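You operate a simulated robot arm through the tools that you are given. There is no shell and no other tool. Be economical: measure what you need, move in short steps, check, and stop when the job is done.

Carry out the task below with a simulated robot arm. There is one attempt and no reset: what you move stays moved.

JOB
Stop side 6, padlock the power off and crank the blue handwheel to its UNLOAD mark.
Fine: white-ball lever to UNLOAD after the stop; switch off and hang the red padlock on the peg under the red rotary switch before you touch the wheel.

It is judged by the outcome, as a careful person would: the job done as asked, and still so three seconds after it is handed in. It fails if anything else is knocked over, pushed out of place, dropped, spilled or broken.

ROBOT AND FRAMES
A 6-joint arm with a four-finger gripper on a trunk, on a base that drives. Base frame: it is fixed to the floor where the robot stands at the start and does not move with it; the origin is under the middle of the robot, x ahead of it, y to its left, z up. Lengths are in mm, angles in degrees, forces in N, time in s.
Its first joint turns from -166.0 to 166.0 degrees. Places, roughly: blue handwheel [600, -1000, 1200]; dark green cabinet [900, -500, 900]; five-six mushroom button [400, -700, 1400]; five-six speed knob [700, -300, 1400]; light green cabinet [1700, -5100, 900]; number 5 plate [900, -100, 1400]; number 6 plate [500, -400, 1400]; peg under the red rotary switch [400, -700, 1100]; red rotary switch [400, -700, 1200]; side-five counter knob [800, -200, 1400]; side-six counter knob [600, -300, 1400]; white-ball lever [400, -700, 800]. Payload 3.67 kg.
The tool frame sits at the grasp point between the pads (the TCP): z along the fingers, y along the line on which they close. The tips reach 28 mm beyond it. The gripper opens to 112 mm. The gripper's body begins 73 mm behind the TCP.
Orientation is that of the tool frame in the base frame, as a unit quaternion [x, y, z, w]. With the fingers straight down and closing along the base's y, the tool's x points along the base's -x, its y along +y and its z along -z.

CONTROLS
- The arm moves only by the tool arm_command. Its argument "series" is a list of rows, each an object of numbers (a shift or turn left out is 0, a gripper value left out holds the last): "dx", "dy", "dz": the shift along the tool's x, y, z in units of 250 mm (1.0 is 250 mm); "rx", "ry", "rz": the turn, a rotation vector about the tool's x, y, z in units of 60 degrees (1.0 is 60 degrees); "grip": the gripper command, from -1 (shut) to 1 (fully open), values between in proportion. In form: [{"dx": .., "dy": .., "dz": .., "rx": .., "ry": .., "rz": .., "grip": ..}, ...]. A call has 1 to 12 rows; each row is the pose to reach, as a shift and turn from the pose commanded when the call began, along the tool's axes at that moment. A call with a number of a shift or a turn outside -1 to 1 is refused whole. Rows are played at 5 a second. More than 50 mm and 8.6 degrees between two rows, or a gripper value outside its range, and nothing of the call is played. A pose out of reach is approached as far as the arm can. The call stops where the force on the tool passes 90 N (or 10 N more than at its start, if that is more) or the arm is blocked; 0.2 s more then pass. Each finger halts on what it meets, pressing with about 26 N; the grip force reading is that of the motor and also rises with nothing between the fingers. The clock runs only during rows and for 0.2 s after the last one: add rows that repeat a pose to give the fingers time. It gives the time, the measured TCP pose, the force on the tool (base axes), the opening and the grip force at its end, in the units of the frame above (readings bear some noise), with the torque about the TCP (base axes, N m) and any sound that the robot's microphone picked up, and new pictures: "show" is both (left out), scene, wrist or none.
- Cameras (640 x 400 px; columns grow to the right, rows downward): "scene" is now at [98.3, 143.8, 1366.2]; the picture's right is [-0.61, -0.79, 0.00], its down [-0.21, 0.16, -0.96] and it looks along [0.76, -0.59, -0.27] (base axes); focal length 265 px, centre (320, 200). "wrist" rides on the gripper at [60, -18, -104] in the tool frame; the picture's right is [0.29, 0.96, 0.00], its down [-0.80, 0.24, -0.55] and it looks along [-0.53, 0.16, 0.83] (tool axes); focal length 234 px, centre (320, 200). There is no depth. A picture from a camera that has moved, and an enlarged one, comes with that camera's place and axes in the base frame and with its lens. The place of the scene camera against the robot may be out by one fixed shift of up to 18 mm in any direction.
- drive_base(legs): drives the robot by 1 to 6 legs, each [ahead, left, turn to the left] in mm, mm and degrees, along the robot's own axes; the way and the turn of a leg run together, so that a leg with both is an arc; at most 1500 mm and 180 degrees a leg. The arm and the cameras ride along, it lands a little off, and it stops where it bumps. It gives what a move gives, and a new picture of the scene camera.
- pan_tilt(pan, tilt): turns the head with the scene camera to pan (to the left, within 143 degrees either way) and tilt (down, from -29 to 69), counted from straight ahead of the robot. It gives what a move gives, and a new picture of the scene camera.
- close_up(camera, box): a new picture of the part [left, top, right, bottom] of that camera's present view, enlarged. The clock stands still meanwhile.
- hand_in(): hands the job in; it is judged then, once.

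Go step by step. Nothing tells you exact positions but the pictures and the camera data: compare them with the known pose of the tool, close in by small moves and look again before you grip or let go. The budget is 120 turns and 260 pictures, counting those below and the enlarged ones. Unless the task says otherwise, let go and move clear before handing in, and close with one line.

The tools are called after "Request:" as a command line: name --argument value ..., lists and objects as JSON in quotes. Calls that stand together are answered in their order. arm_command: Moves the arm, as the interface text tells. Its arguments: {"type":"object","properties":{"series":{"type":"array"},"show":{"type":"string","enum":["both","scene","wrist","none"]}},"required":["series"]} The other tools are called the same way: drive_base (legs) drives the base; pan_tilt (pan, tilt) turns the head that bears the scene camera; close_up (camera, box) takes an enlarged picture of a part of a camera's view; hand_in () hands the job in.

At the start:

```text
time_s: 0.0
tcp_pos: [399.3, -385.3, 1000.1]
ee_rot: [0.0, 1.0, 0.0, 0.0]
contact_force: [-0.1, -1.1, 0.3]
wrist_torque: [0.01, -0.01, 0.0]
width: 112.2
gripper_force: 0.0
robot x, y, heading: [0.1, -2.6, 0.2]
head pan, tilt: [-37.7, 15.6]
```

scene: 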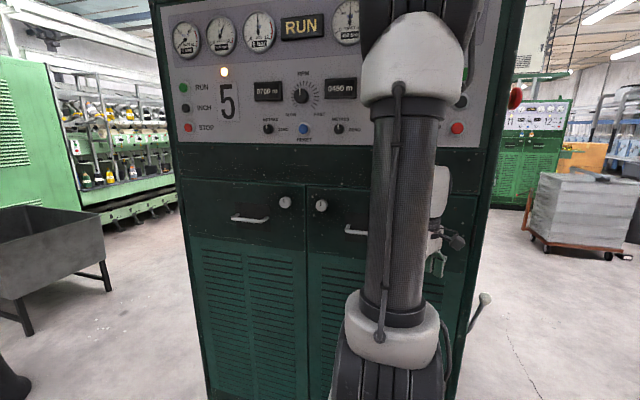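
wrist: 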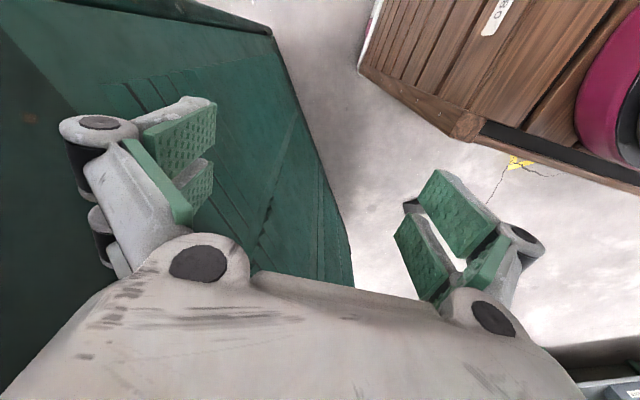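

The arm blocks the view of the cabinet's right part; the switch, lever and wheel seem to be on its right-hand end. I look around first.

Request:
pan_tilt --pan -75 --tilt 20

Request:
pan_tilt --pan -110 --tilt 35

```text
time_s: 1.0
tcp_pos: [400.6, -385.3, 999.7]
ee_rot: [0.0, 1.0, 0.0, 0.0]
contact_force: [0.2, 0.6, -0.2]
wrist_torque: [0.03, 0.02, 0.01]
width: 111.9
gripper_force: 0.0
robot x, y, heading: [-0.6, 0.7, -0.4]
head pan, tilt: [-75.0, 20.0]
camera scene: at [48.6, 111.0, 1358.9], right [-0.97, -0.26, 0.0], down [-0.09, 0.33, -0.94], along [0.24, -0.91, -0.34], focal length 265 px, centre (320, 200)
```

scene: 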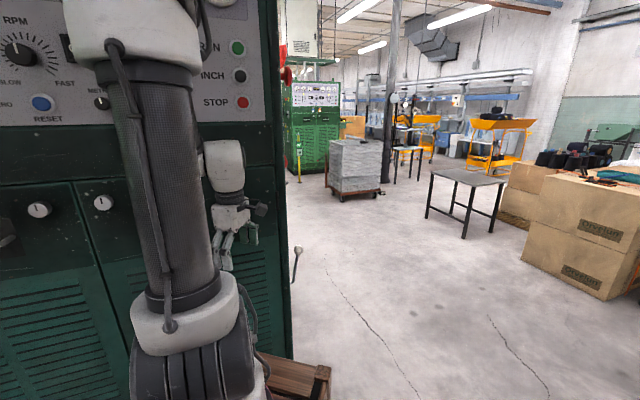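

```text
time_s: 2.0
tcp_pos: [401.2, -386.0, 998.9]
ee_rot: [-0.001, 1.0, 0.0, 0.0]
contact_force: [-0.5, -0.5, -0.3]
wrist_torque: [0.01, 0.01, 0.02]
width: 112.1
gripper_force: 0.0
robot x, y, heading: [0.4, -1.4, -0.1]
head pan, tilt: [-110.0, 35.0]
camera scene: at [-5.7, 118.1, 1335.1], right [-0.94, 0.34, 0.0], down [0.2, 0.54, -0.82], along [-0.28, -0.77, -0.57], focal length 265 px, centre (320, 200)
```

scene: 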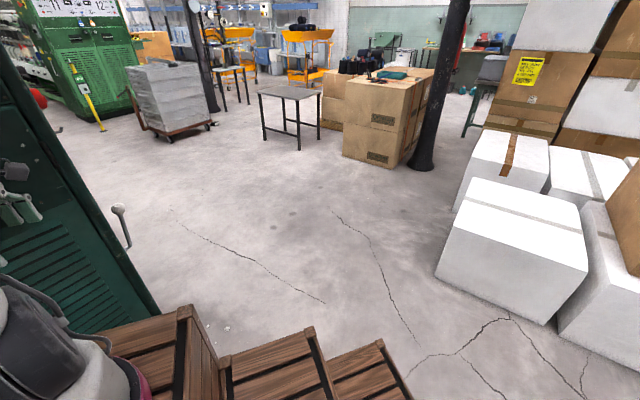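

Crates stand close on the right; I check what lies near them and look for the padlock and free floor for driving.

Request:
pan_tilt --pan -120 --tilt 65

Request:
pan_tilt --pan 10 --tilt 30

Request:
pan_tilt --pan 90 --tilt 35

```text
time_s: 3.0
tcp_pos: [400.0, -386.0, 999.8]
ee_rot: [0.001, 1.0, 0.0, 0.0]
contact_force: [0.7, -0.3, 0.0]
wrist_torque: [0.0, 0.01, -0.01]
width: 112.0
gripper_force: 0.1
robot x, y, heading: [-0.2, -1.7, 0.3]
head pan, tilt: [-120.0, 65.0]
camera scene: at [-6.0, 148.3, 1295.3], right [-0.87, 0.5, 0.0], down [0.45, 0.78, -0.42], along [-0.21, -0.37, -0.91], focal length 265 px, centre (320, 200)
```

scene: 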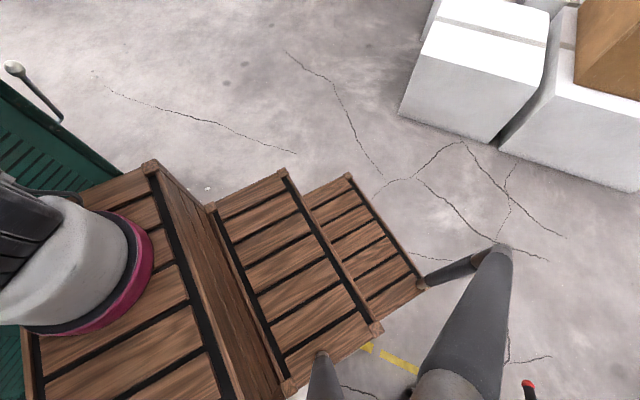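

```text
time_s: 5.1
tcp_pos: [400.3, -385.4, 999.3]
ee_rot: [0.0, 1.0, 0.0, 0.0]
contact_force: [0.3, 0.4, -0.6]
wrist_torque: [0.0, 0.04, 0.02]
width: 112.2
gripper_force: 0.1
robot x, y, heading: [0.4, -1.9, 0.0]
head pan, tilt: [10.0, 30.0]
camera scene: at [113.5, 216.6, 1342.8], right [0.17, -0.98, 0.0], down [-0.49, -0.09, -0.87], along [0.85, 0.15, -0.5], focal length 265 px, centre (320, 200)
```

scene: 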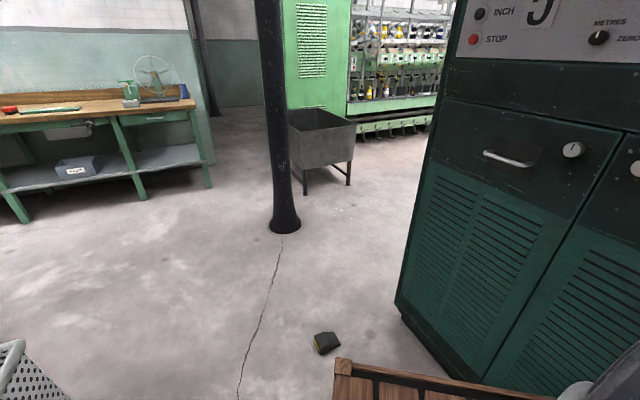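

```text
time_s: 6.6
tcp_pos: [400.3, -386.8, 998.8]
ee_rot: [0.0, 1.0, 0.0, 0.001]
contact_force: [0.5, -0.5, -1.0]
wrist_torque: [0.01, 0.0, -0.02]
width: 112.3
gripper_force: 0.1
robot x, y, heading: [-2.2, 1.6, 0.4]
head pan, tilt: [90.0, 35.0]
camera scene: at [24.5, 289.0, 1335.1], right [1.0, 0.0, 0.0], down [0.0, -0.57, -0.82], along [0.0, 0.82, -0.57], focal length 265 px, centre (320, 200)
```

scene: 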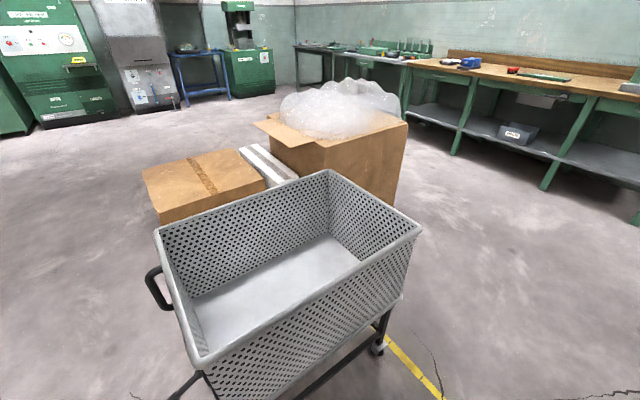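

I look down at the robot's own body to learn its footprint and what the wooden steps are.

Request:
pan_tilt --pan -40 --tilt 69

Request:
pan_tilt --pan -143 --tilt 50

Request:
pan_tilt --pan 130 --tilt 55

```text
time_s: 8.7
tcp_pos: [400.5, -386.9, 1000.0]
ee_rot: [0.0, 1.0, 0.0, 0.0]
contact_force: [0.1, -0.5, -0.2]
wrist_torque: [0.0, 0.02, 0.01]
width: 112.1
gripper_force: 0.1
robot x, y, heading: [0.1, 1.8, 0.0]
head pan, tilt: [-40.0, 68.8]
camera scene: at [67.3, 165.0, 1291.4], right [-0.64, -0.77, 0.0], down [-0.71, 0.6, -0.36], along [0.28, -0.23, -0.93], focal length 265 px, centre (320, 200)
```

scene: 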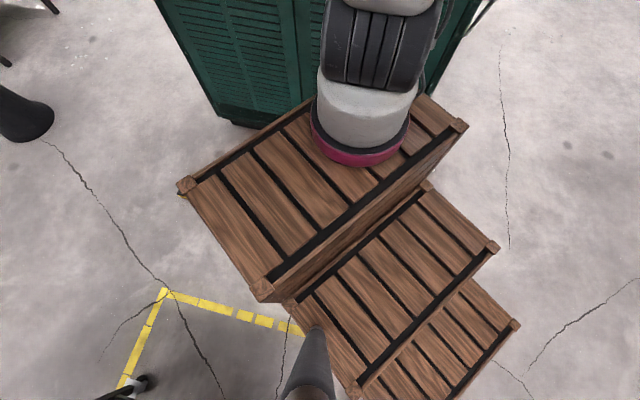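

```text
time_s: 10.5
tcp_pos: [399.1, -386.5, 1000.7]
ee_rot: [0.0, 1.0, 0.001, 0.0]
contact_force: [0.1, 0.1, 0.1]
wrist_torque: [-0.01, -0.01, 0.03]
width: 112.1
gripper_force: 0.1
robot x, y, heading: [-4.4, -5.6, 0.1]
head pan, tilt: [-143.0, 50.0]
camera scene: at [-37.1, 154.5, 1313.3], right [-0.6, 0.8, 0.0], down [0.61, 0.46, -0.64], along [-0.51, -0.39, -0.77], focal length 265 px, centre (320, 200)
```

scene: 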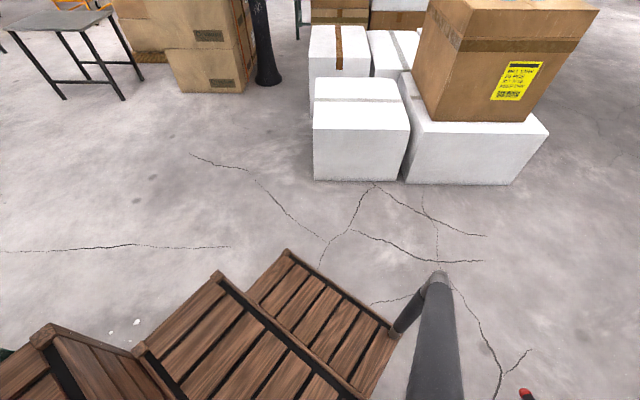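

```text
time_s: 14.3
tcp_pos: [400.0, -385.0, 1001.0]
ee_rot: [0.0, 1.0, 0.0, 0.0]
contact_force: [-0.8, 0.0, 0.6]
wrist_torque: [0.01, 0.0, 0.01]
width: 111.8
gripper_force: 0.1
robot x, y, heading: [0.4, -0.2, 0.0]
head pan, tilt: [130.0, 55.0]
camera scene: at [-21.9, 256.2, 1306.8], right [0.77, 0.64, 0.0], down [0.53, -0.63, -0.57], along [-0.37, 0.44, -0.82], focal length 265 px, centre (320, 200)
```

scene: 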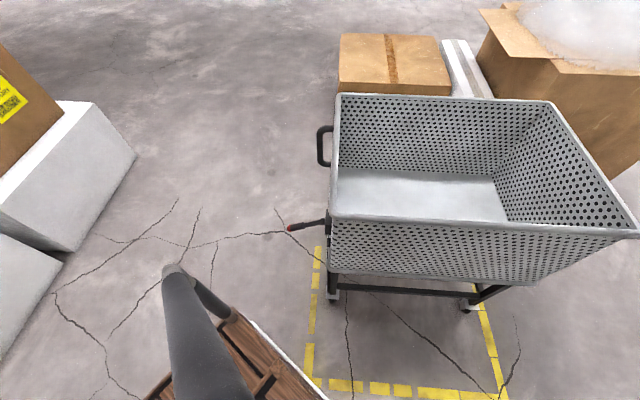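

The arm stands on a stepped wooden base that carries the robot. I take the side-six STOP button (red, lowest of RUN/INCH/STOP) to be near [430, -540, 1362]; first I draw the arm back and up while beginning to turn the tool toward the panel.

Request:
arm_command --series '[{"rz": -0.125, "dx": 0.04, "dy": 0.05, "dz": -0.08}, {"rz": -0.25, "dx": 0.08, "dy": 0.1, "dz": -0.16}, {"rz": -0.375, "dx": 0.12, "dy": 0.15, "dz": -0.24}, {"rz": -0.5, "dx": 0.16, "dy": 0.2, "dz": -0.32}, {"rz": -0.625, "dx": 0.2, "dy": 0.25, "dz": -0.4}, {"rz": -0.75, "dx": 0.24, "dy": 0.3, "dz": -0.48}, {"rz": -0.875, "dx": 0.28, "dy": 0.35, "dz": -0.56}, {"rz": -1, "dx": 0.32, "dy": 0.4, "dz": -0.64}]' --show "wrist"

Request:
pan_tilt --pan -60 --tilt 15

```text
time_s: 16.1
tcp_pos: [318.3, -282.3, 1159.5]
ee_rot: [-0.5, 0.866, 0.001, 0.0]
contact_force: [0.1, 0.1, -0.1]
wrist_torque: [-0.01, 0.01, 0.0]
width: 112.2
gripper_force: 0.0
robot x, y, heading: [-3.5, 2.2, -0.1]
head pan, tilt: [130.0, 55.0]
camera wrist: at [304.1, -344.2, 1263.8], right [-0.97, 0.23, 0.0], down [0.19, 0.81, 0.55], along [0.13, 0.54, -0.83], focal length 234 px, centre (320, 200)
```

wrist: 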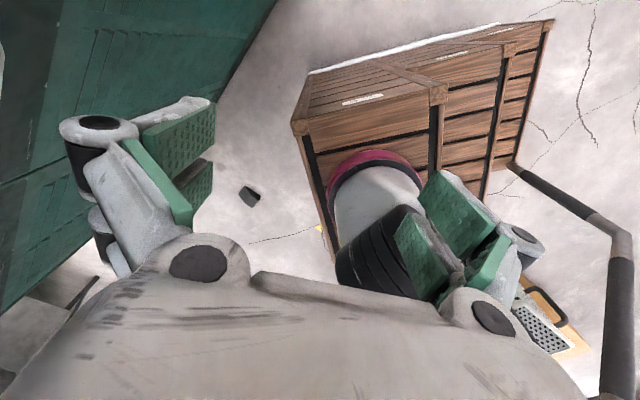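

```text
time_s: 18.9
tcp_pos: [318.2, -283.4, 1158.6]
ee_rot: [-0.5, 0.866, -0.001, 0.0]
contact_force: [0.4, 0.1, -0.8]
wrist_torque: [0.01, -0.02, 0.02]
width: 111.8
gripper_force: 0.1
robot x, y, heading: [-0.6, -0.5, -0.1]
head pan, tilt: [-60.0, 15.0]
camera scene: at [71.1, 120.1, 1367.1], right [-0.87, -0.5, 0.0], down [-0.13, 0.22, -0.97], along [0.48, -0.84, -0.26], focal length 265 px, centre (320, 200)
```

scene: 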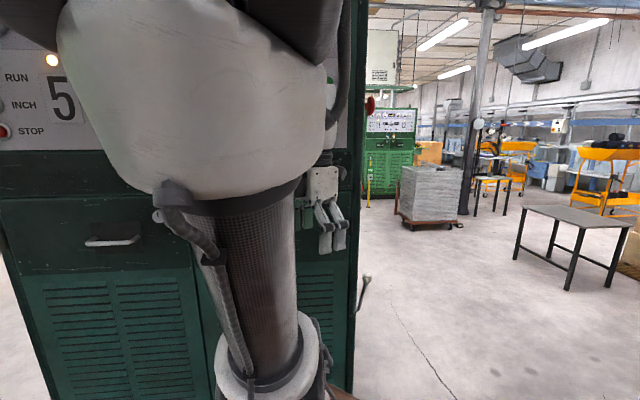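

The robot is close to the panel; a spot facing the cabinet's front-right corner should reach both the STOP button and the right-hand end. The floor behind and to the right is clear, so I drive back 400, then right 560.

Request:
drive_base --legs '[[-400, 0, 0], [0, -560, 0]]'

Request:
pan_tilt --pan -15 --tilt 10

```text
time_s: 24.4
tcp_pos: [-94.3, -866.9, 1158.3]
ee_rot: [-0.495, 0.869, 0.0, 0.0]
contact_force: [-0.6, -0.5, -0.4]
wrist_torque: [-0.01, -0.04, 0.01]
width: 111.8
gripper_force: 0.0
robot x, y, heading: [-408.8, -580.6, -0.3]
head pan, tilt: [-60.0, 15.0]
camera scene: at [-337.3, -461.0, 1367.1], right [-0.87, -0.49, 0.0], down [-0.13, 0.23, -0.97], along [0.47, -0.84, -0.26], focal length 265 px, centre (320, 200)
```

scene: 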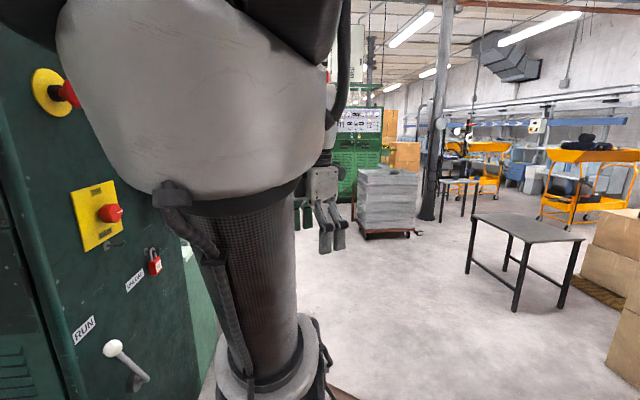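

```text
time_s: 25.5
tcp_pos: [-94.9, -866.5, 1158.7]
ee_rot: [-0.496, 0.869, 0.0, 0.0]
contact_force: [0.1, 0.1, -0.2]
wrist_torque: [-0.01, -0.04, -0.01]
width: 112.1
gripper_force: 0.0
robot x, y, heading: [-409.7, -575.9, -0.7]
head pan, tilt: [-15.0, 10.0]
camera scene: at [-293.7, -404.6, 1375.2], right [-0.27, -0.96, 0.0], down [-0.17, 0.05, -0.98], along [0.95, -0.26, -0.17], focal length 265 px, centre (320, 200)
```

scene: 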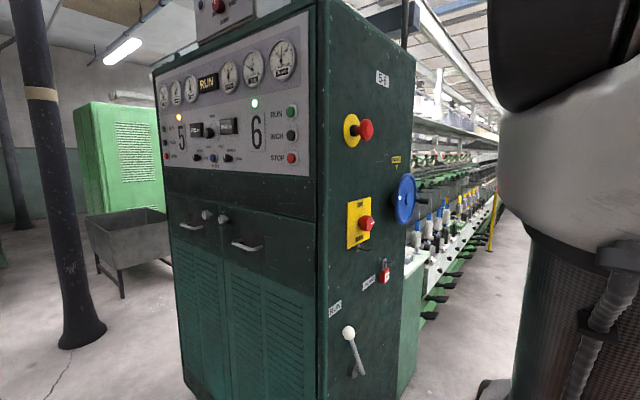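

Now I see everything: side-six buttons at the front-right, and on the end the mushroom, red rotary switch on a yellow plate, padlock, lever with RUN / UNLOAD labels and the blue wheel. I zoom in.

Request:
close_up --camera "scene" --box '[320, 180, 440, 400]'

Request:
close_up --camera "scene" --box '[320, 60, 440, 240]'

Request:
close_up --camera "scene" --box '[150, 30, 320, 190]'

```text
1.82 times, centred on (380, 290) of scene
camera zoom: at [-293.7, -404.6, 1375.2], right [-0.27, -0.96, 0.0], down [-0.17, 0.05, -0.98], along [0.95, -0.26, -0.17], focal length 481 px, centre (211, 36)
```

zoom: 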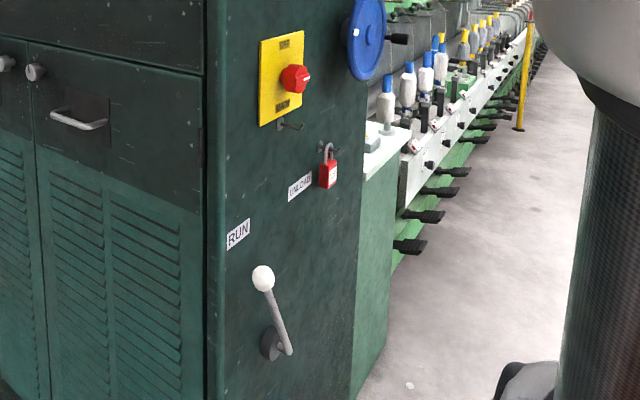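

```text
2.22 times, centred on (380, 150) of scene
camera zoom: at [-293.7, -404.6, 1375.2], right [-0.27, -0.96, 0.0], down [-0.17, 0.05, -0.98], along [0.95, -0.26, -0.17], focal length 588 px, centre (187, 311)
```

zoom: 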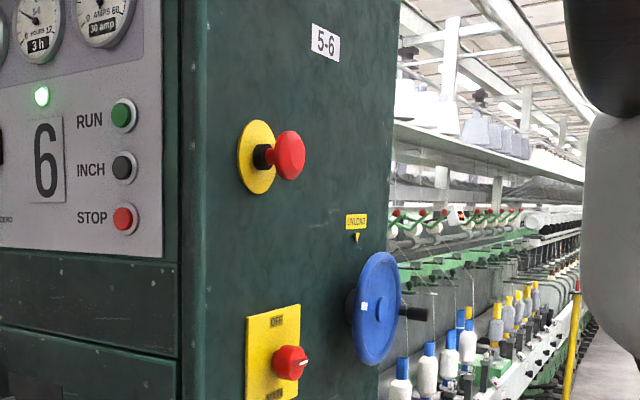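

```text
2.50 times, centred on (235, 110) of scene
camera zoom: at [-293.7, -404.6, 1375.2], right [-0.27, -0.96, 0.0], down [-0.17, 0.05, -0.98], along [0.95, -0.26, -0.17], focal length 662 px, centre (532, 425)
```

zoom: 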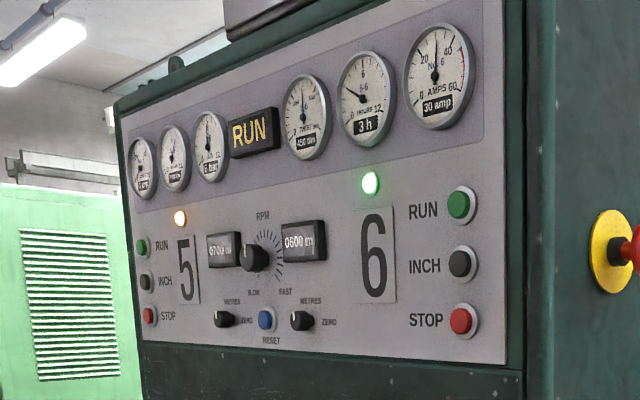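

Positions from two views: STOP 6 ≈ [419, -521, 1365], panel facing so that pushing goes along [0.58, -0.82, 0]. I turn the tool and bring it toward the front side in steps.

Request:
arm_command --series '[{"rz": -0.125, "dx": -0.1115, "dy": 0.0075, "dz": -0.075, "grip": -1}, {"rz": -0.25, "dx": -0.223, "dy": 0.015, "dz": -0.15}, {"rz": -0.375, "dx": -0.3345, "dy": 0.0225, "dz": -0.225}, {"rz": -0.5, "dx": -0.446, "dy": 0.03, "dz": -0.3}, {"rz": -0.625, "dx": -0.5575, "dy": 0.0375, "dz": -0.375}, {"rz": -0.75, "dx": -0.669, "dy": 0.045, "dz": -0.45}, {"rz": -0.875, "dx": -0.7805, "dy": 0.0525, "dz": -0.525}, {"rz": -1, "dx": -0.892, "dy": 0.06, "dz": -0.6}]' --show "scene"

```text
time_s: 27.3
tcp_pos: [3.3, -665.6, 1308.6]
ee_rot: [0.864, -0.504, 0.0, 0.0]
contact_force: [-0.4, -0.2, 1.4]
wrist_torque: [0.03, 0.0, 0.02]
width: 0.1
gripper_force: 26.4
robot x, y, heading: [-410.0, -575.8, -0.5]
head pan, tilt: [-15.0, 10.0]
camera scene: at [-293.9, -404.6, 1375.2], right [-0.27, -0.96, 0.0], down [-0.17, 0.05, -0.98], along [0.95, -0.26, -0.17], focal length 265 px, centre (320, 200)
```

scene: 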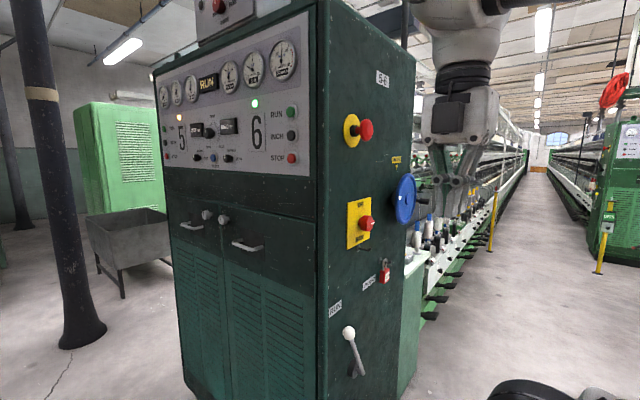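

The turn works. Now I tilt the tool toward the panel while moving left in front of it.

Request:
arm_command --series '[{"ry": 0.125, "dx": -0.07, "dy": -0.12, "dz": -0.028}, {"ry": 0.25, "dx": -0.14, "dy": -0.24, "dz": -0.056}, {"ry": 0.375, "dx": -0.21, "dy": -0.36, "dz": -0.084}, {"ry": 0.5, "dx": -0.28, "dy": -0.48, "dz": -0.112}, {"ry": 0.625, "dx": -0.35, "dy": -0.6, "dz": -0.14}, {"ry": 0.75, "dx": -0.42, "dy": -0.72, "dz": -0.168}, {"ry": 0.875, "dx": -0.49, "dy": -0.84, "dz": -0.196}, {"ry": 1, "dx": -0.56, "dy": -0.96, "dz": -0.224}]' --show "scene"

```text
time_s: 29.1
tcp_pos: [155.6, -430.7, 1354.9]
ee_rot: [0.748, -0.436, 0.433, 0.251]
contact_force: [-1.0, -1.0, 0.6]
wrist_torque: [0.07, 0.0, 0.07]
width: 0.0
gripper_force: 26.5
out of reach, approached as far as the arm can: row 8
robot x, y, heading: [-410.9, -580.1, -0.3]
head pan, tilt: [-15.0, 10.0]
camera scene: at [-294.0, -405.1, 1375.3], right [-0.27, -0.96, 0.0], down [-0.17, 0.05, -0.98], along [0.95, -0.26, -0.17], focal length 265 px, centre (320, 200)
```

scene: 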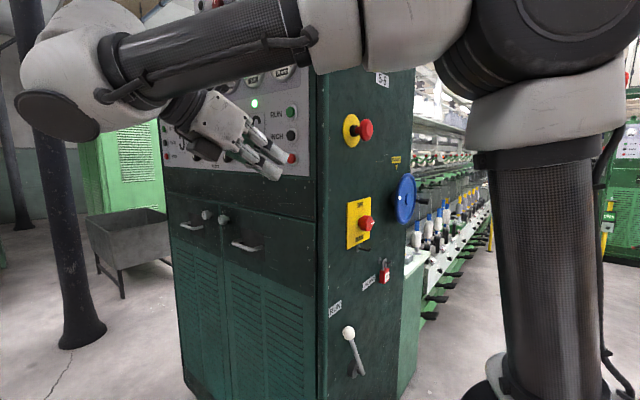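

That pose was too folded in; I move further out toward the button and level the tool.

Request:
arm_command --series '[{"ry": 0.08, "dx": 0.05, "dy": -0.137, "dz": 0.055}, {"ry": 0.16, "dx": 0.1, "dy": -0.274, "dz": 0.11}, {"ry": 0.24, "dx": 0.15, "dy": -0.411, "dz": 0.165}, {"ry": 0.34, "dx": 0.2, "dy": -0.549, "dz": 0.22}, {"ry": 0.44, "dx": 0.25, "dy": -0.686, "dz": 0.275}, {"ry": 0.5, "dx": 0.25, "dy": -0.686, "dz": 0.275}]'

```text
time_s: 30.5
tcp_pos: [347.9, -424.4, 1374.7]
ee_rot: [0.611, -0.357, 0.61, 0.357]
contact_force: [-0.3, 0.0, -0.9]
wrist_torque: [0.04, 0.01, 0.05]
width: 0.0
gripper_force: 26.4
robot x, y, heading: [-408.2, -579.4, -0.7]
head pan, tilt: [-15.0, 10.0]
camera scene: at [-293.8, -404.5, 1375.2], right [-0.27, -0.96, 0.0], down [-0.17, 0.05, -0.98], along [0.95, -0.26, -0.17], focal length 265 px, centre (320, 200)
camera wrist: at [313.1, -324.8, 1435.0], right [-0.83, -0.47, 0.29], down [-0.48, 0.36, -0.8], along [0.27, -0.8, -0.53], focal length 234 px, centre (320, 200)
```

scene: 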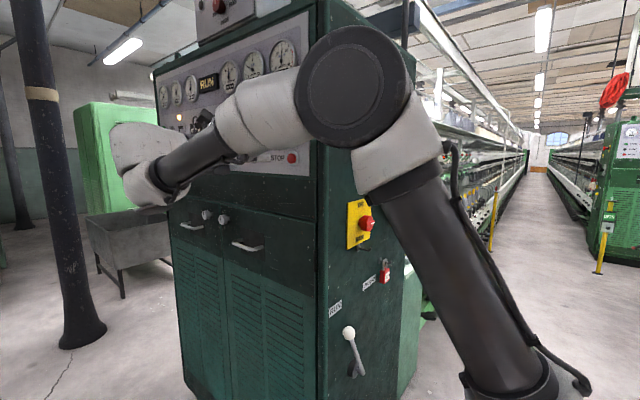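
wrist: 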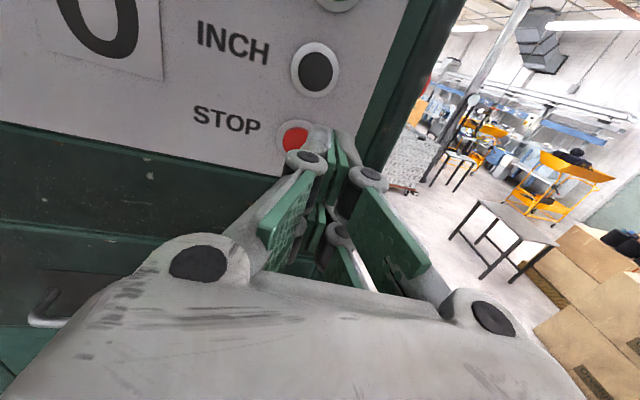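

The wrist camera shows STOP just left of and above the finger tips' line, about 118 mm ahead of the TCP. I align and approach to about 30 mm.

Request:
arm_command --series '[{"dx": -0.072, "dy": -0.08, "dz": 0.05}, {"dx": -0.072, "dy": -0.08, "dz": 0.15}, {"dx": -0.072, "dy": -0.08, "dz": 0.22}]'

Request:
close_up --camera "wrist" --box '[200, 50, 440, 250]'

```text
time_s: 31.3
tcp_pos: [394.8, -464.6, 1358.0]
ee_rot: [0.611, -0.357, 0.611, 0.356]
contact_force: [0.0, -0.1, -0.2]
wrist_torque: [0.04, 0.0, -0.04]
width: 0.0
gripper_force: 26.4
robot x, y, heading: [-405.5, -582.6, -0.7]
head pan, tilt: [-15.0, 10.0]
camera scene: at [-293.8, -404.2, 1375.2], right [-0.27, -0.96, 0.0], down [-0.17, 0.05, -0.98], along [0.95, -0.26, -0.17], focal length 265 px, centre (320, 200)
camera wrist: at [358.1, -365.0, 1418.3], right [-0.83, -0.47, 0.29], down [-0.48, 0.36, -0.8], along [0.27, -0.8, -0.53], focal length 234 px, centre (320, 200)
```

scene: 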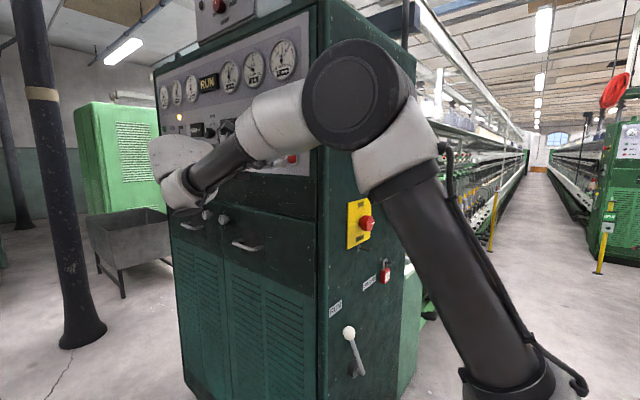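
wrist: 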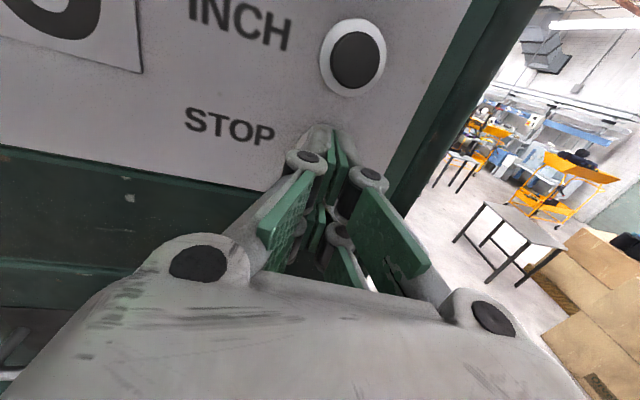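

```text
2.00 times, centred on (320, 150) of wrist
camera zoom: at [358.1, -365.0, 1418.3], right [-0.83, -0.47, 0.29], down [-0.48, 0.36, -0.8], along [0.27, -0.8, -0.53], focal length 468 px, centre (320, 300)
```

zoom: 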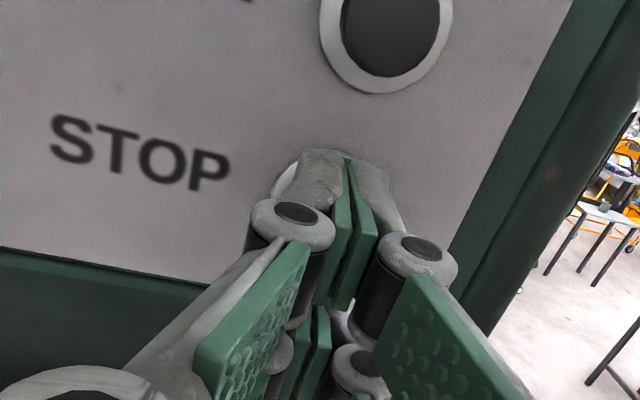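

The fingers cover the STOP button centrally. I push forward slowly.

Request:
arm_command --series '[{"dz": 0.03}, {"dz": 0.05}, {"dz": 0.065}, {"dz": 0.08}, {"dz": 0.095}, {"dz": 0.11}]' --show "wrist"

```text
time_s: 32.7
tcp_pos: [407.1, -487.6, 1358.1]
ee_rot: [0.611, -0.356, 0.611, 0.356]
contact_force: [0.2, 3.4, 0.3]
wrist_torque: [0.04, 0.01, 0.06]
width: 0.0
gripper_force: 26.0
robot x, y, heading: [-410.4, -581.4, -0.6]
head pan, tilt: [-15.0, 10.0]
heard: click
camera wrist: at [371.3, -387.8, 1419.0], right [-0.83, -0.47, 0.29], down [-0.48, 0.36, -0.8], along [0.27, -0.8, -0.53], focal length 234 px, centre (320, 200)
```

wrist: 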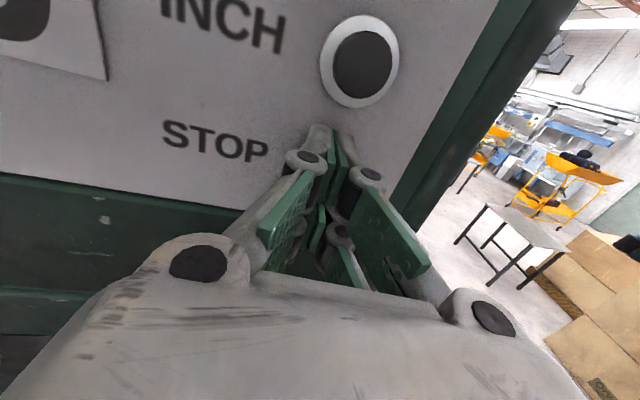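

A click was heard. I back off and check the lamp of side 6.

Request:
arm_command --series '[{"dz": -0.15}, {"dz": -0.3}, {"dz": -0.45}, {"dz": -0.6}]'

```text
time_s: 33.7
tcp_pos: [335.7, -360.1, 1357.2]
ee_rot: [0.611, -0.356, 0.61, 0.356]
contact_force: [0.7, -0.6, -0.1]
wrist_torque: [0.06, 0.04, 0.02]
width: 0.3
gripper_force: 25.7
robot x, y, heading: [-411.0, -583.1, -0.6]
head pan, tilt: [-15.0, 10.0]
camera scene: at [-293.5, -404.9, 1375.2], right [-0.27, -0.96, 0.0], down [-0.17, 0.05, -0.98], along [0.95, -0.26, -0.17], focal length 265 px, centre (320, 200)
camera wrist: at [301.1, -260.4, 1417.7], right [-0.83, -0.47, 0.29], down [-0.48, 0.37, -0.8], along [0.27, -0.8, -0.53], focal length 234 px, centre (320, 200)
```

scene: 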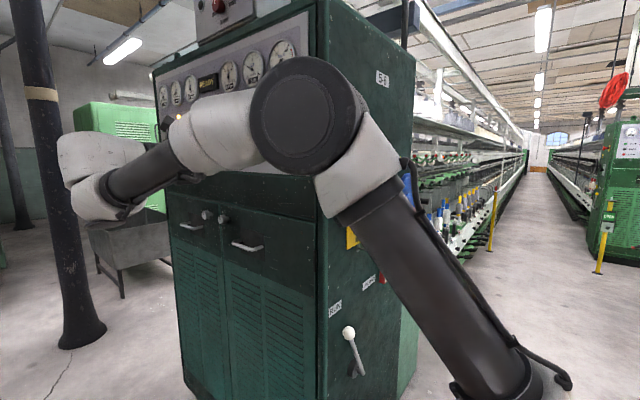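
wrist: 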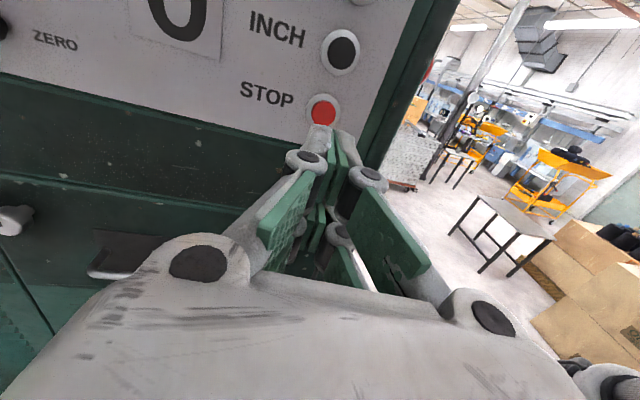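

The button was pressed; I'll check the lamp once the arm is out of the way. I fold the arm back the way it came, then drive to the right to face the cabinet's end.

Request:
arm_command --series '[{"ry": -0.08, "dy": 0.13, "dz": -0.02}, {"ry": -0.17, "dy": 0.26, "dz": -0.04}, {"ry": -0.25, "dy": 0.39, "dz": -0.055}, {"ry": -0.34, "dy": 0.52, "dz": -0.07}, {"ry": -0.42, "dy": 0.65, "dz": -0.09}, {"ry": -0.5, "dy": 0.77, "dz": -0.107}]' --show "none"

Request:
arm_command --series '[{"ry": -0.125, "dx": 0.07, "dy": 0.12, "dz": 0.028}, {"ry": -0.25, "dx": 0.09, "dy": 0.24, "dz": 0.08}, {"ry": -0.375, "dx": 0.12, "dy": 0.36, "dz": 0.12}, {"ry": -0.5, "dx": 0.15, "dy": 0.48, "dz": 0.17}, {"ry": -0.625, "dx": 0.18, "dy": 0.6, "dz": 0.22}, {"ry": -0.75, "dx": 0.2, "dy": 0.72, "dz": 0.27}, {"ry": -0.875, "dx": 0.22, "dy": 0.84, "dz": 0.32}, {"ry": -1, "dx": 0.24, "dy": 0.96, "dz": 0.37}]' --show "scene"

```text
time_s: 35.1
tcp_pos: [154.7, -430.7, 1354.0]
ee_rot: [0.749, -0.436, 0.432, 0.251]
contact_force: [1.0, 0.3, -0.5]
wrist_torque: [-0.05, 0.02, -0.05]
width: 0.2
gripper_force: 25.9
out of reach, approached as far as the arm can: row 6
robot x, y, heading: [-408.9, -581.9, -0.4]
head pan, tilt: [-15.0, 10.0]
```

```text
time_s: 36.9
tcp_pos: [0.5, -644.8, 1361.0]
ee_rot: [0.864, -0.504, -0.001, -0.001]
contact_force: [0.5, -1.1, 0.0]
wrist_torque: [0.0, 0.05, -0.03]
width: 0.0
gripper_force: 25.6
robot x, y, heading: [-411.0, -581.1, -0.2]
head pan, tilt: [-15.0, 10.0]
camera scene: at [-293.4, -404.5, 1375.2], right [-0.27, -0.96, 0.0], down [-0.17, 0.05, -0.98], along [0.95, -0.26, -0.17], focal length 265 px, centre (320, 200)
```

scene: 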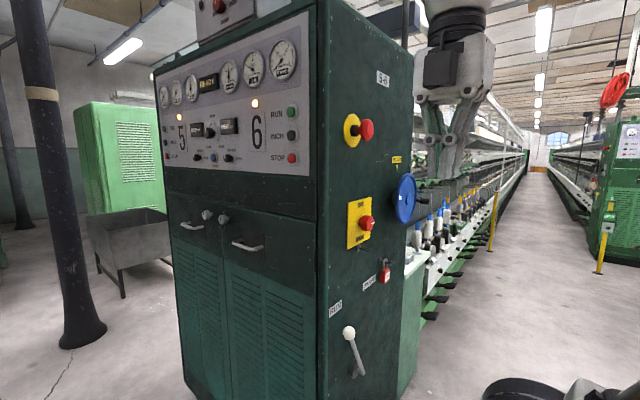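

The side-6 lamp has gone from green to orange like side 5's. I confirm on the display, then drive right and turn to face the end of the cabinet.

Request:
close_up --camera "scene" --box '[150, 30, 320, 190]'

Request:
drive_base --legs '[[0, -600, 0], [190, -80, 0], [0, 0, 35]]'

Request:
pan_tilt --pan 0 --tilt 22

```text
2.50 times, centred on (235, 110) of scene
camera zoom: at [-293.4, -404.5, 1375.2], right [-0.27, -0.96, 0.0], down [-0.17, 0.05, -0.98], along [0.95, -0.26, -0.17], focal length 662 px, centre (532, 425)
```

zoom: 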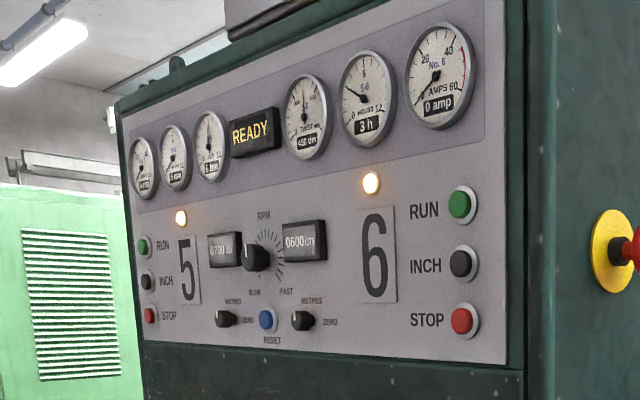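

```text
time_s: 43.3
tcp_pos: [148.7, -1078.1, 1361.7]
ee_rot: [0.978, -0.208, -0.001, 0.0]
contact_force: [-0.5, 0.1, -0.9]
wrist_torque: [0.01, 0.01, -0.01]
width: 0.0
gripper_force: 25.5
robot x, y, heading: [-219.6, -1264.2, 36.1]
head pan, tilt: [-15.0, 10.0]
camera scene: at [-239.7, -1064.8, 1375.2], right [0.36, -0.93, 0.0], down [-0.16, -0.06, -0.98], along [0.92, 0.35, -0.17], focal length 265 px, centre (320, 200)
```

scene: 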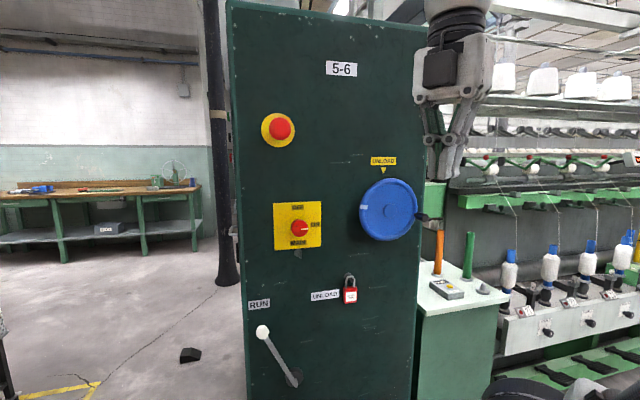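

```text
time_s: 44.0
tcp_pos: [147.9, -1077.6, 1360.3]
ee_rot: [0.978, -0.208, 0.0, 0.0]
contact_force: [0.2, -0.3, 0.3]
wrist_torque: [0.05, -0.02, 0.01]
width: 0.1
gripper_force: 26.1
robot x, y, heading: [-221.4, -1270.2, 35.9]
head pan, tilt: [0.0, 22.0]
camera scene: at [-251.4, -1043.6, 1355.7], right [0.59, -0.81, 0.0], down [-0.3, -0.22, -0.93], along [0.75, 0.54, -0.37], focal length 265 px, centre (320, 200)
```

scene: 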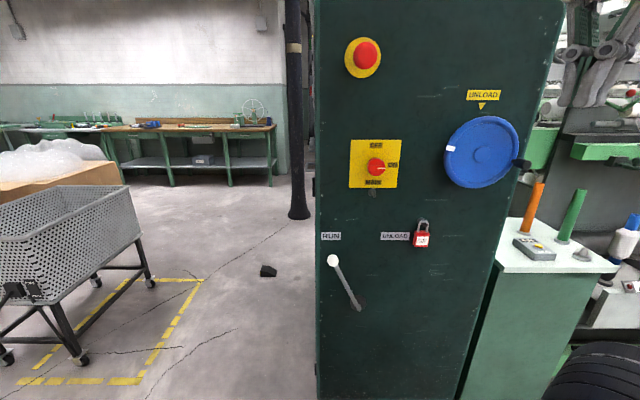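

Side 6 reads 0 amp and READY, so it is stopped. The whole end face is in view; I zoom in on the lever, switch, padlock and wheel.

Request:
close_up --camera "scene" --box '[310, 120, 450, 220]'

Request:
close_up --camera "scene" --box '[310, 215, 450, 320]'

Request:
close_up --camera "scene" --box '[420, 80, 560, 200]'

```text
4.00 times, centred on (380, 170) of scene
camera zoom: at [-251.4, -1043.6, 1355.7], right [0.59, -0.81, 0.0], down [-0.3, -0.22, -0.93], along [0.75, 0.54, -0.37], focal length 1059 px, centre (80, 320)
```

zoom: 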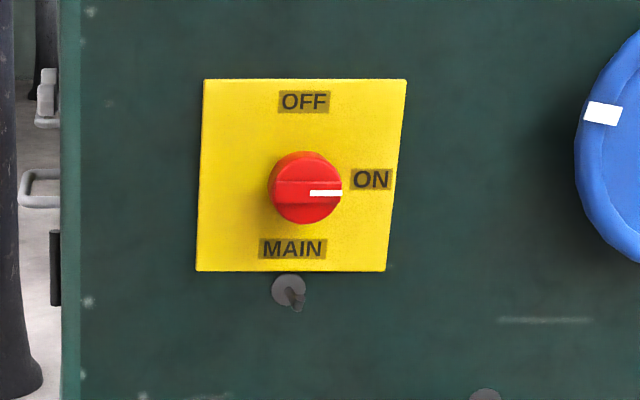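

```text
3.81 times, centred on (380, 268) of scene
camera zoom: at [-251.4, -1043.6, 1355.7], right [0.59, -0.81, 0.0], down [-0.3, -0.22, -0.93], along [0.75, 0.54, -0.37], focal length 1008 px, centre (91, -57)
```

zoom: 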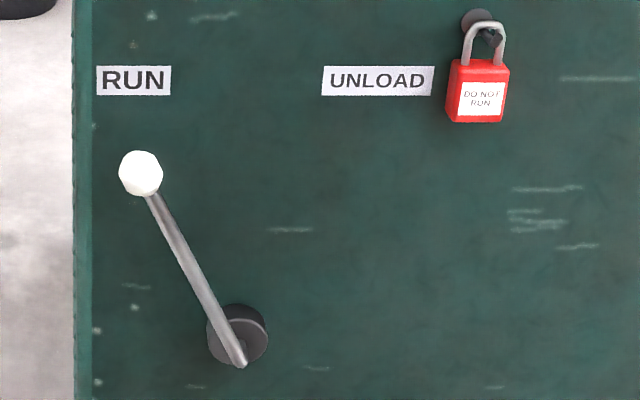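

```text
3.33 times, centred on (490, 140) of scene
camera zoom: at [-251.4, -1043.6, 1355.7], right [0.59, -0.81, 0.0], down [-0.3, -0.22, -0.93], along [0.75, 0.54, -0.37], focal length 882 px, centre (-247, 400)
```

zoom: 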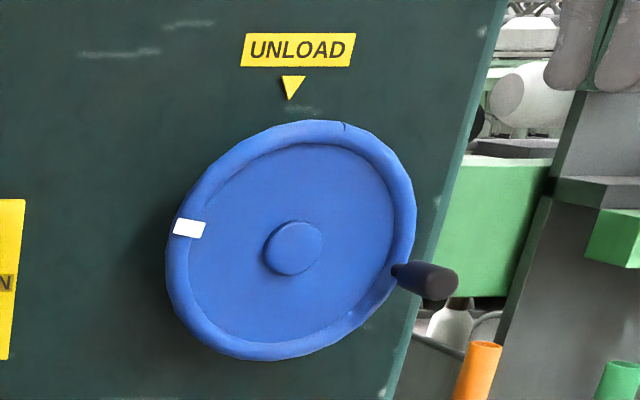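

Switch is at ON (3 o'clock) with OFF at the top; the wheel's white mark is near 9 o'clock, UNLOAD pointer at 12; the padlock hangs on a peg by the UNLOAD label. Lever first (ball ≈ [346, -664, 866]): I turn the tool about vertical and lower it in front of the end face.

Request:
arm_command --series '[{"rz": -0.124, "dx": -0.022, "dy": -0.115, "dz": 0.105}, {"rz": -0.248, "dx": -0.045, "dy": -0.229, "dz": 0.21}, {"rz": -0.372, "dx": -0.068, "dy": -0.344, "dz": 0.316}, {"rz": -0.496, "dx": -0.09, "dy": -0.458, "dz": 0.422}, {"rz": -0.62, "dx": -0.113, "dy": -0.573, "dz": 0.527}, {"rz": -0.744, "dx": -0.136, "dy": -0.688, "dz": 0.633}, {"rz": -0.868, "dx": -0.158, "dy": -0.8, "dz": 0.738}, {"rz": -0.988, "dx": -0.181, "dy": -0.917, "dz": 0.844}]' --show "scene"

```text
time_s: 45.8
tcp_pos: [201.2, -850.9, 1147.0]
ee_rot: [0.953, 0.304, 0.0, -0.001]
contact_force: [0.7, -0.3, 0.0]
wrist_torque: [0.02, 0.01, 0.01]
width: 0.0
gripper_force: 25.8
robot x, y, heading: [-219.3, -1267.4, 36.1]
head pan, tilt: [0.0, 22.0]
camera scene: at [-251.5, -1044.0, 1355.7], right [0.59, -0.81, 0.0], down [-0.3, -0.22, -0.93], along [0.75, 0.55, -0.37], focal length 265 px, centre (320, 200)
```

scene: 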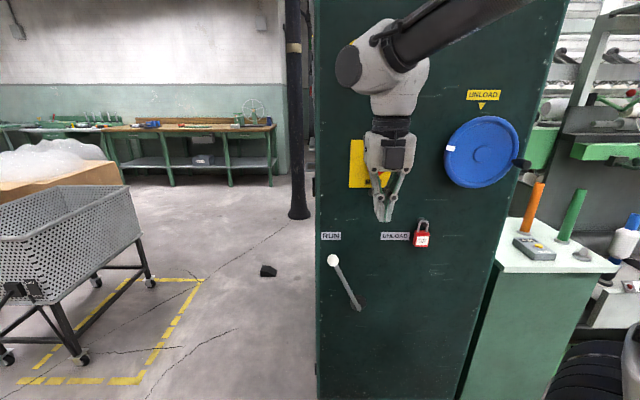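

The tool is well in view and aligned with the face. I tilt it toward the face and come down to the lever's height, opening the fingers a bit.

Request:
arm_command --series '[{"ry": 0.125, "dx": 0.03, "dy": -0.035, "dz": 0.098, "grip": 0.4}, {"ry": 0.25, "dx": 0.06, "dy": -0.07, "dz": 0.197}, {"ry": 0.375, "dx": 0.09, "dy": -0.105, "dz": 0.295}, {"ry": 0.5, "dx": 0.12, "dy": -0.14, "dz": 0.394}, {"ry": 0.625, "dx": 0.15, "dy": -0.175, "dz": 0.493}, {"ry": 0.75, "dx": 0.18, "dy": -0.21, "dz": 0.591}, {"ry": 0.875, "dx": 0.21, "dy": -0.245, "dz": 0.69}, {"ry": 1, "dx": 0.24, "dy": -0.278, "dz": 0.788}]'

```text
time_s: 47.6
tcp_pos: [215.7, -699.2, 951.8]
ee_rot: [0.825, 0.263, 0.477, -0.152]
contact_force: [-0.2, -0.4, -0.4]
wrist_torque: [-0.01, 0.03, 0.0]
width: 78.5
gripper_force: 0.0
out of reach, approached as far as the arm can: row 5, 6, 7, 8
robot x, y, heading: [-216.8, -1272.8, 35.8]
head pan, tilt: [0.0, 22.0]
camera scene: at [-251.5, -1044.1, 1355.7], right [0.59, -0.81, 0.0], down [-0.3, -0.22, -0.93], along [0.75, 0.54, -0.37], focal length 265 px, centre (320, 200)
camera wrist: at [155.6, -719.3, 1058.1], right [0.67, -0.7, 0.25], down [-0.58, -0.7, -0.41], along [0.46, 0.13, -0.88], focal length 234 px, centre (320, 200)
```

scene: 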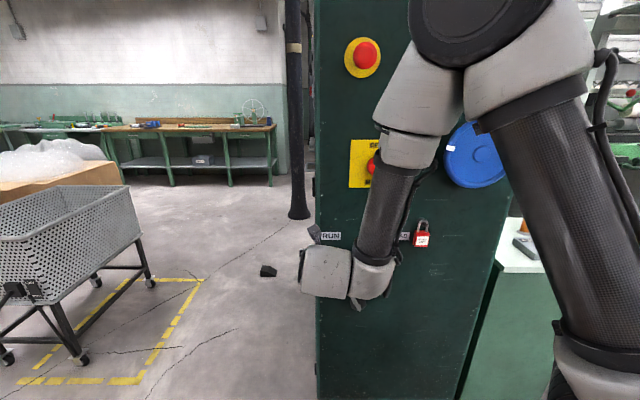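
wrist: 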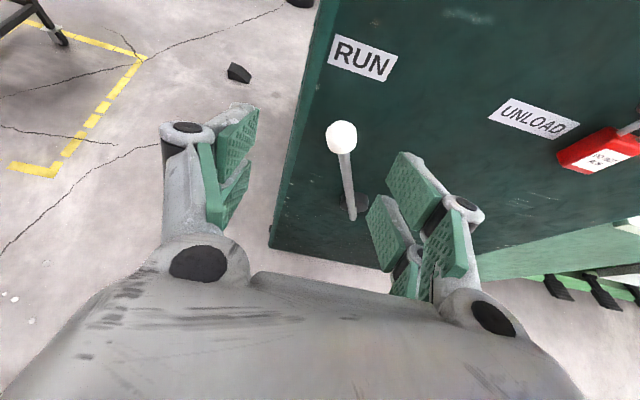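

The ball is seen nicely by the wrist camera (≈ 104 mm out... consistent), but the arm is too folded here. I back the base 200 mm away from the face.

Request:
drive_base --legs '[[-200, 0, 0]]'

```text
time_s: 49.2
tcp_pos: [58.4, -819.1, 953.6]
ee_rot: [0.826, 0.26, 0.477, -0.15]
contact_force: [-0.1, 0.2, 0.2]
wrist_torque: [0.02, 0.0, -0.01]
width: 78.6
gripper_force: 0.0
robot x, y, heading: [-379.5, -1386.4, 35.5]
head pan, tilt: [0.0, 22.0]
camera scene: at [-412.1, -1160.4, 1355.7], right [0.58, -0.81, 0.0], down [-0.3, -0.22, -0.93], along [0.75, 0.54, -0.37], focal length 265 px, centre (320, 200)
```

scene: 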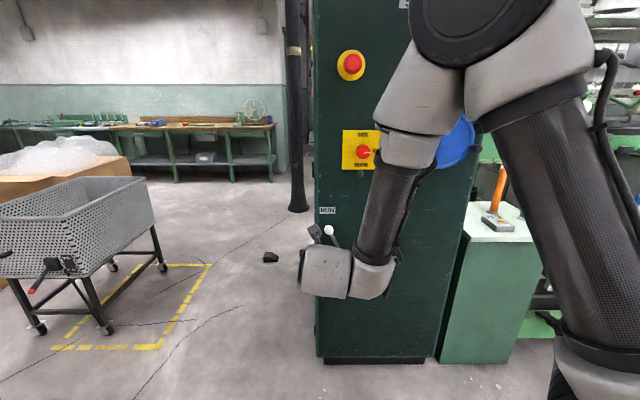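

Now I level the tool and approach to about 100 mm in front of the ball.

Request:
arm_command --series '[{"ry": 0.08, "dx": 0.019, "dy": 0.0145, "dz": 0.155}, {"ry": 0.17, "dx": 0.038, "dy": 0.029, "dz": 0.31}, {"ry": 0.25, "dx": 0.057, "dy": 0.0435, "dz": 0.466}, {"ry": 0.34, "dx": 0.075, "dy": 0.058, "dz": 0.62}, {"ry": 0.42, "dx": 0.094, "dy": 0.0725, "dz": 0.777}, {"ry": 0.5, "dx": 0.113, "dy": 0.087, "dz": 0.933}]'

```text
time_s: 50.6
tcp_pos: [245.8, -710.5, 863.7]
ee_rot: [0.674, 0.213, 0.675, -0.212]
contact_force: [0.0, -0.3, -0.4]
wrist_torque: [0.0, 0.0, -0.03]
width: 78.3
gripper_force: 0.0
robot x, y, heading: [-385.0, -1388.1, 35.4]
head pan, tilt: [0.0, 22.0]
camera scene: at [-412.5, -1160.6, 1355.7], right [0.58, -0.81, 0.0], down [-0.3, -0.22, -0.93], along [0.75, 0.54, -0.37], focal length 265 px, centre (320, 200)
camera wrist: at [150.2, -755.2, 924.7], right [0.55, -0.79, 0.29], down [-0.32, -0.51, -0.8], along [0.77, 0.35, -0.53], focal length 234 px, centre (320, 200)
```

scene: 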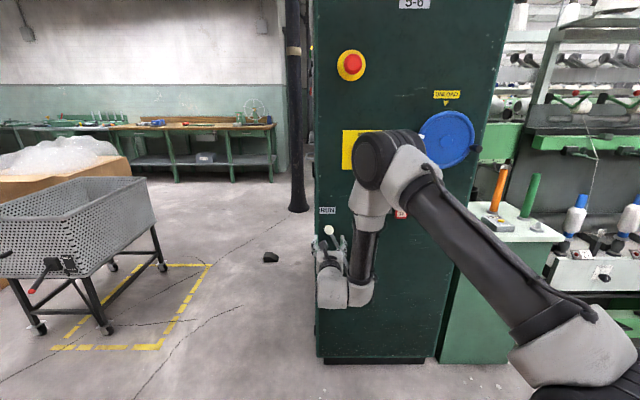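
wrist: 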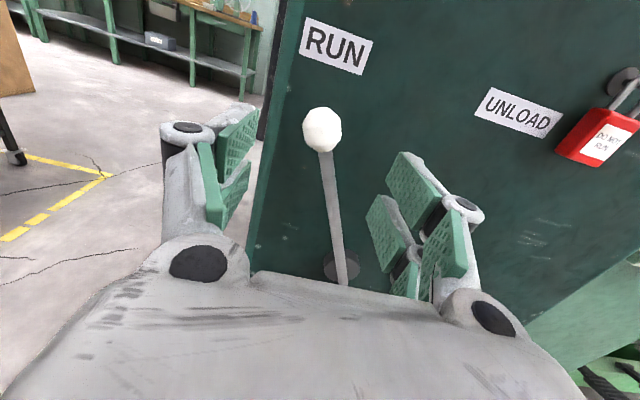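

The ball sits exactly in line (≈ 100 mm ahead). I advance so the fingers straddle it and narrow the gap.

Request:
arm_command --series '[{"dz": 0.13, "dx": 0.008, "dy": 0.005}, {"dz": 0.26, "dx": 0.008, "dy": 0.005}, {"dz": 0.38, "dx": 0.008, "dy": 0.005}, {"dz": 0.38, "dx": 0.008, "dy": 0.005, "grip": -0.12}, {"dz": 0.38, "dx": 0.008, "dy": 0.005, "grip": -0.12}]' --show "wrist"

```text
time_s: 51.8
tcp_pos: [326.9, -659.7, 862.8]
ee_rot: [0.675, 0.212, 0.674, -0.212]
contact_force: [-0.3, 0.8, -0.7]
wrist_torque: [0.02, -0.03, 0.01]
width: 49.3
gripper_force: 0.1
robot x, y, heading: [-382.4, -1385.5, 35.8]
head pan, tilt: [0.0, 22.0]
camera wrist: at [231.2, -703.9, 923.6], right [0.55, -0.79, 0.29], down [-0.32, -0.51, -0.8], along [0.77, 0.34, -0.53], focal length 234 px, centre (320, 200)
```

wrist: 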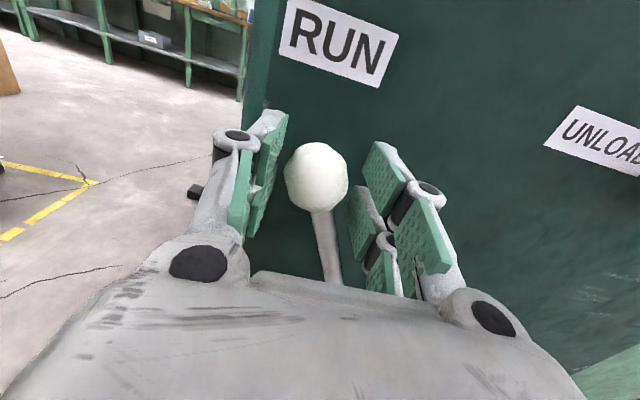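

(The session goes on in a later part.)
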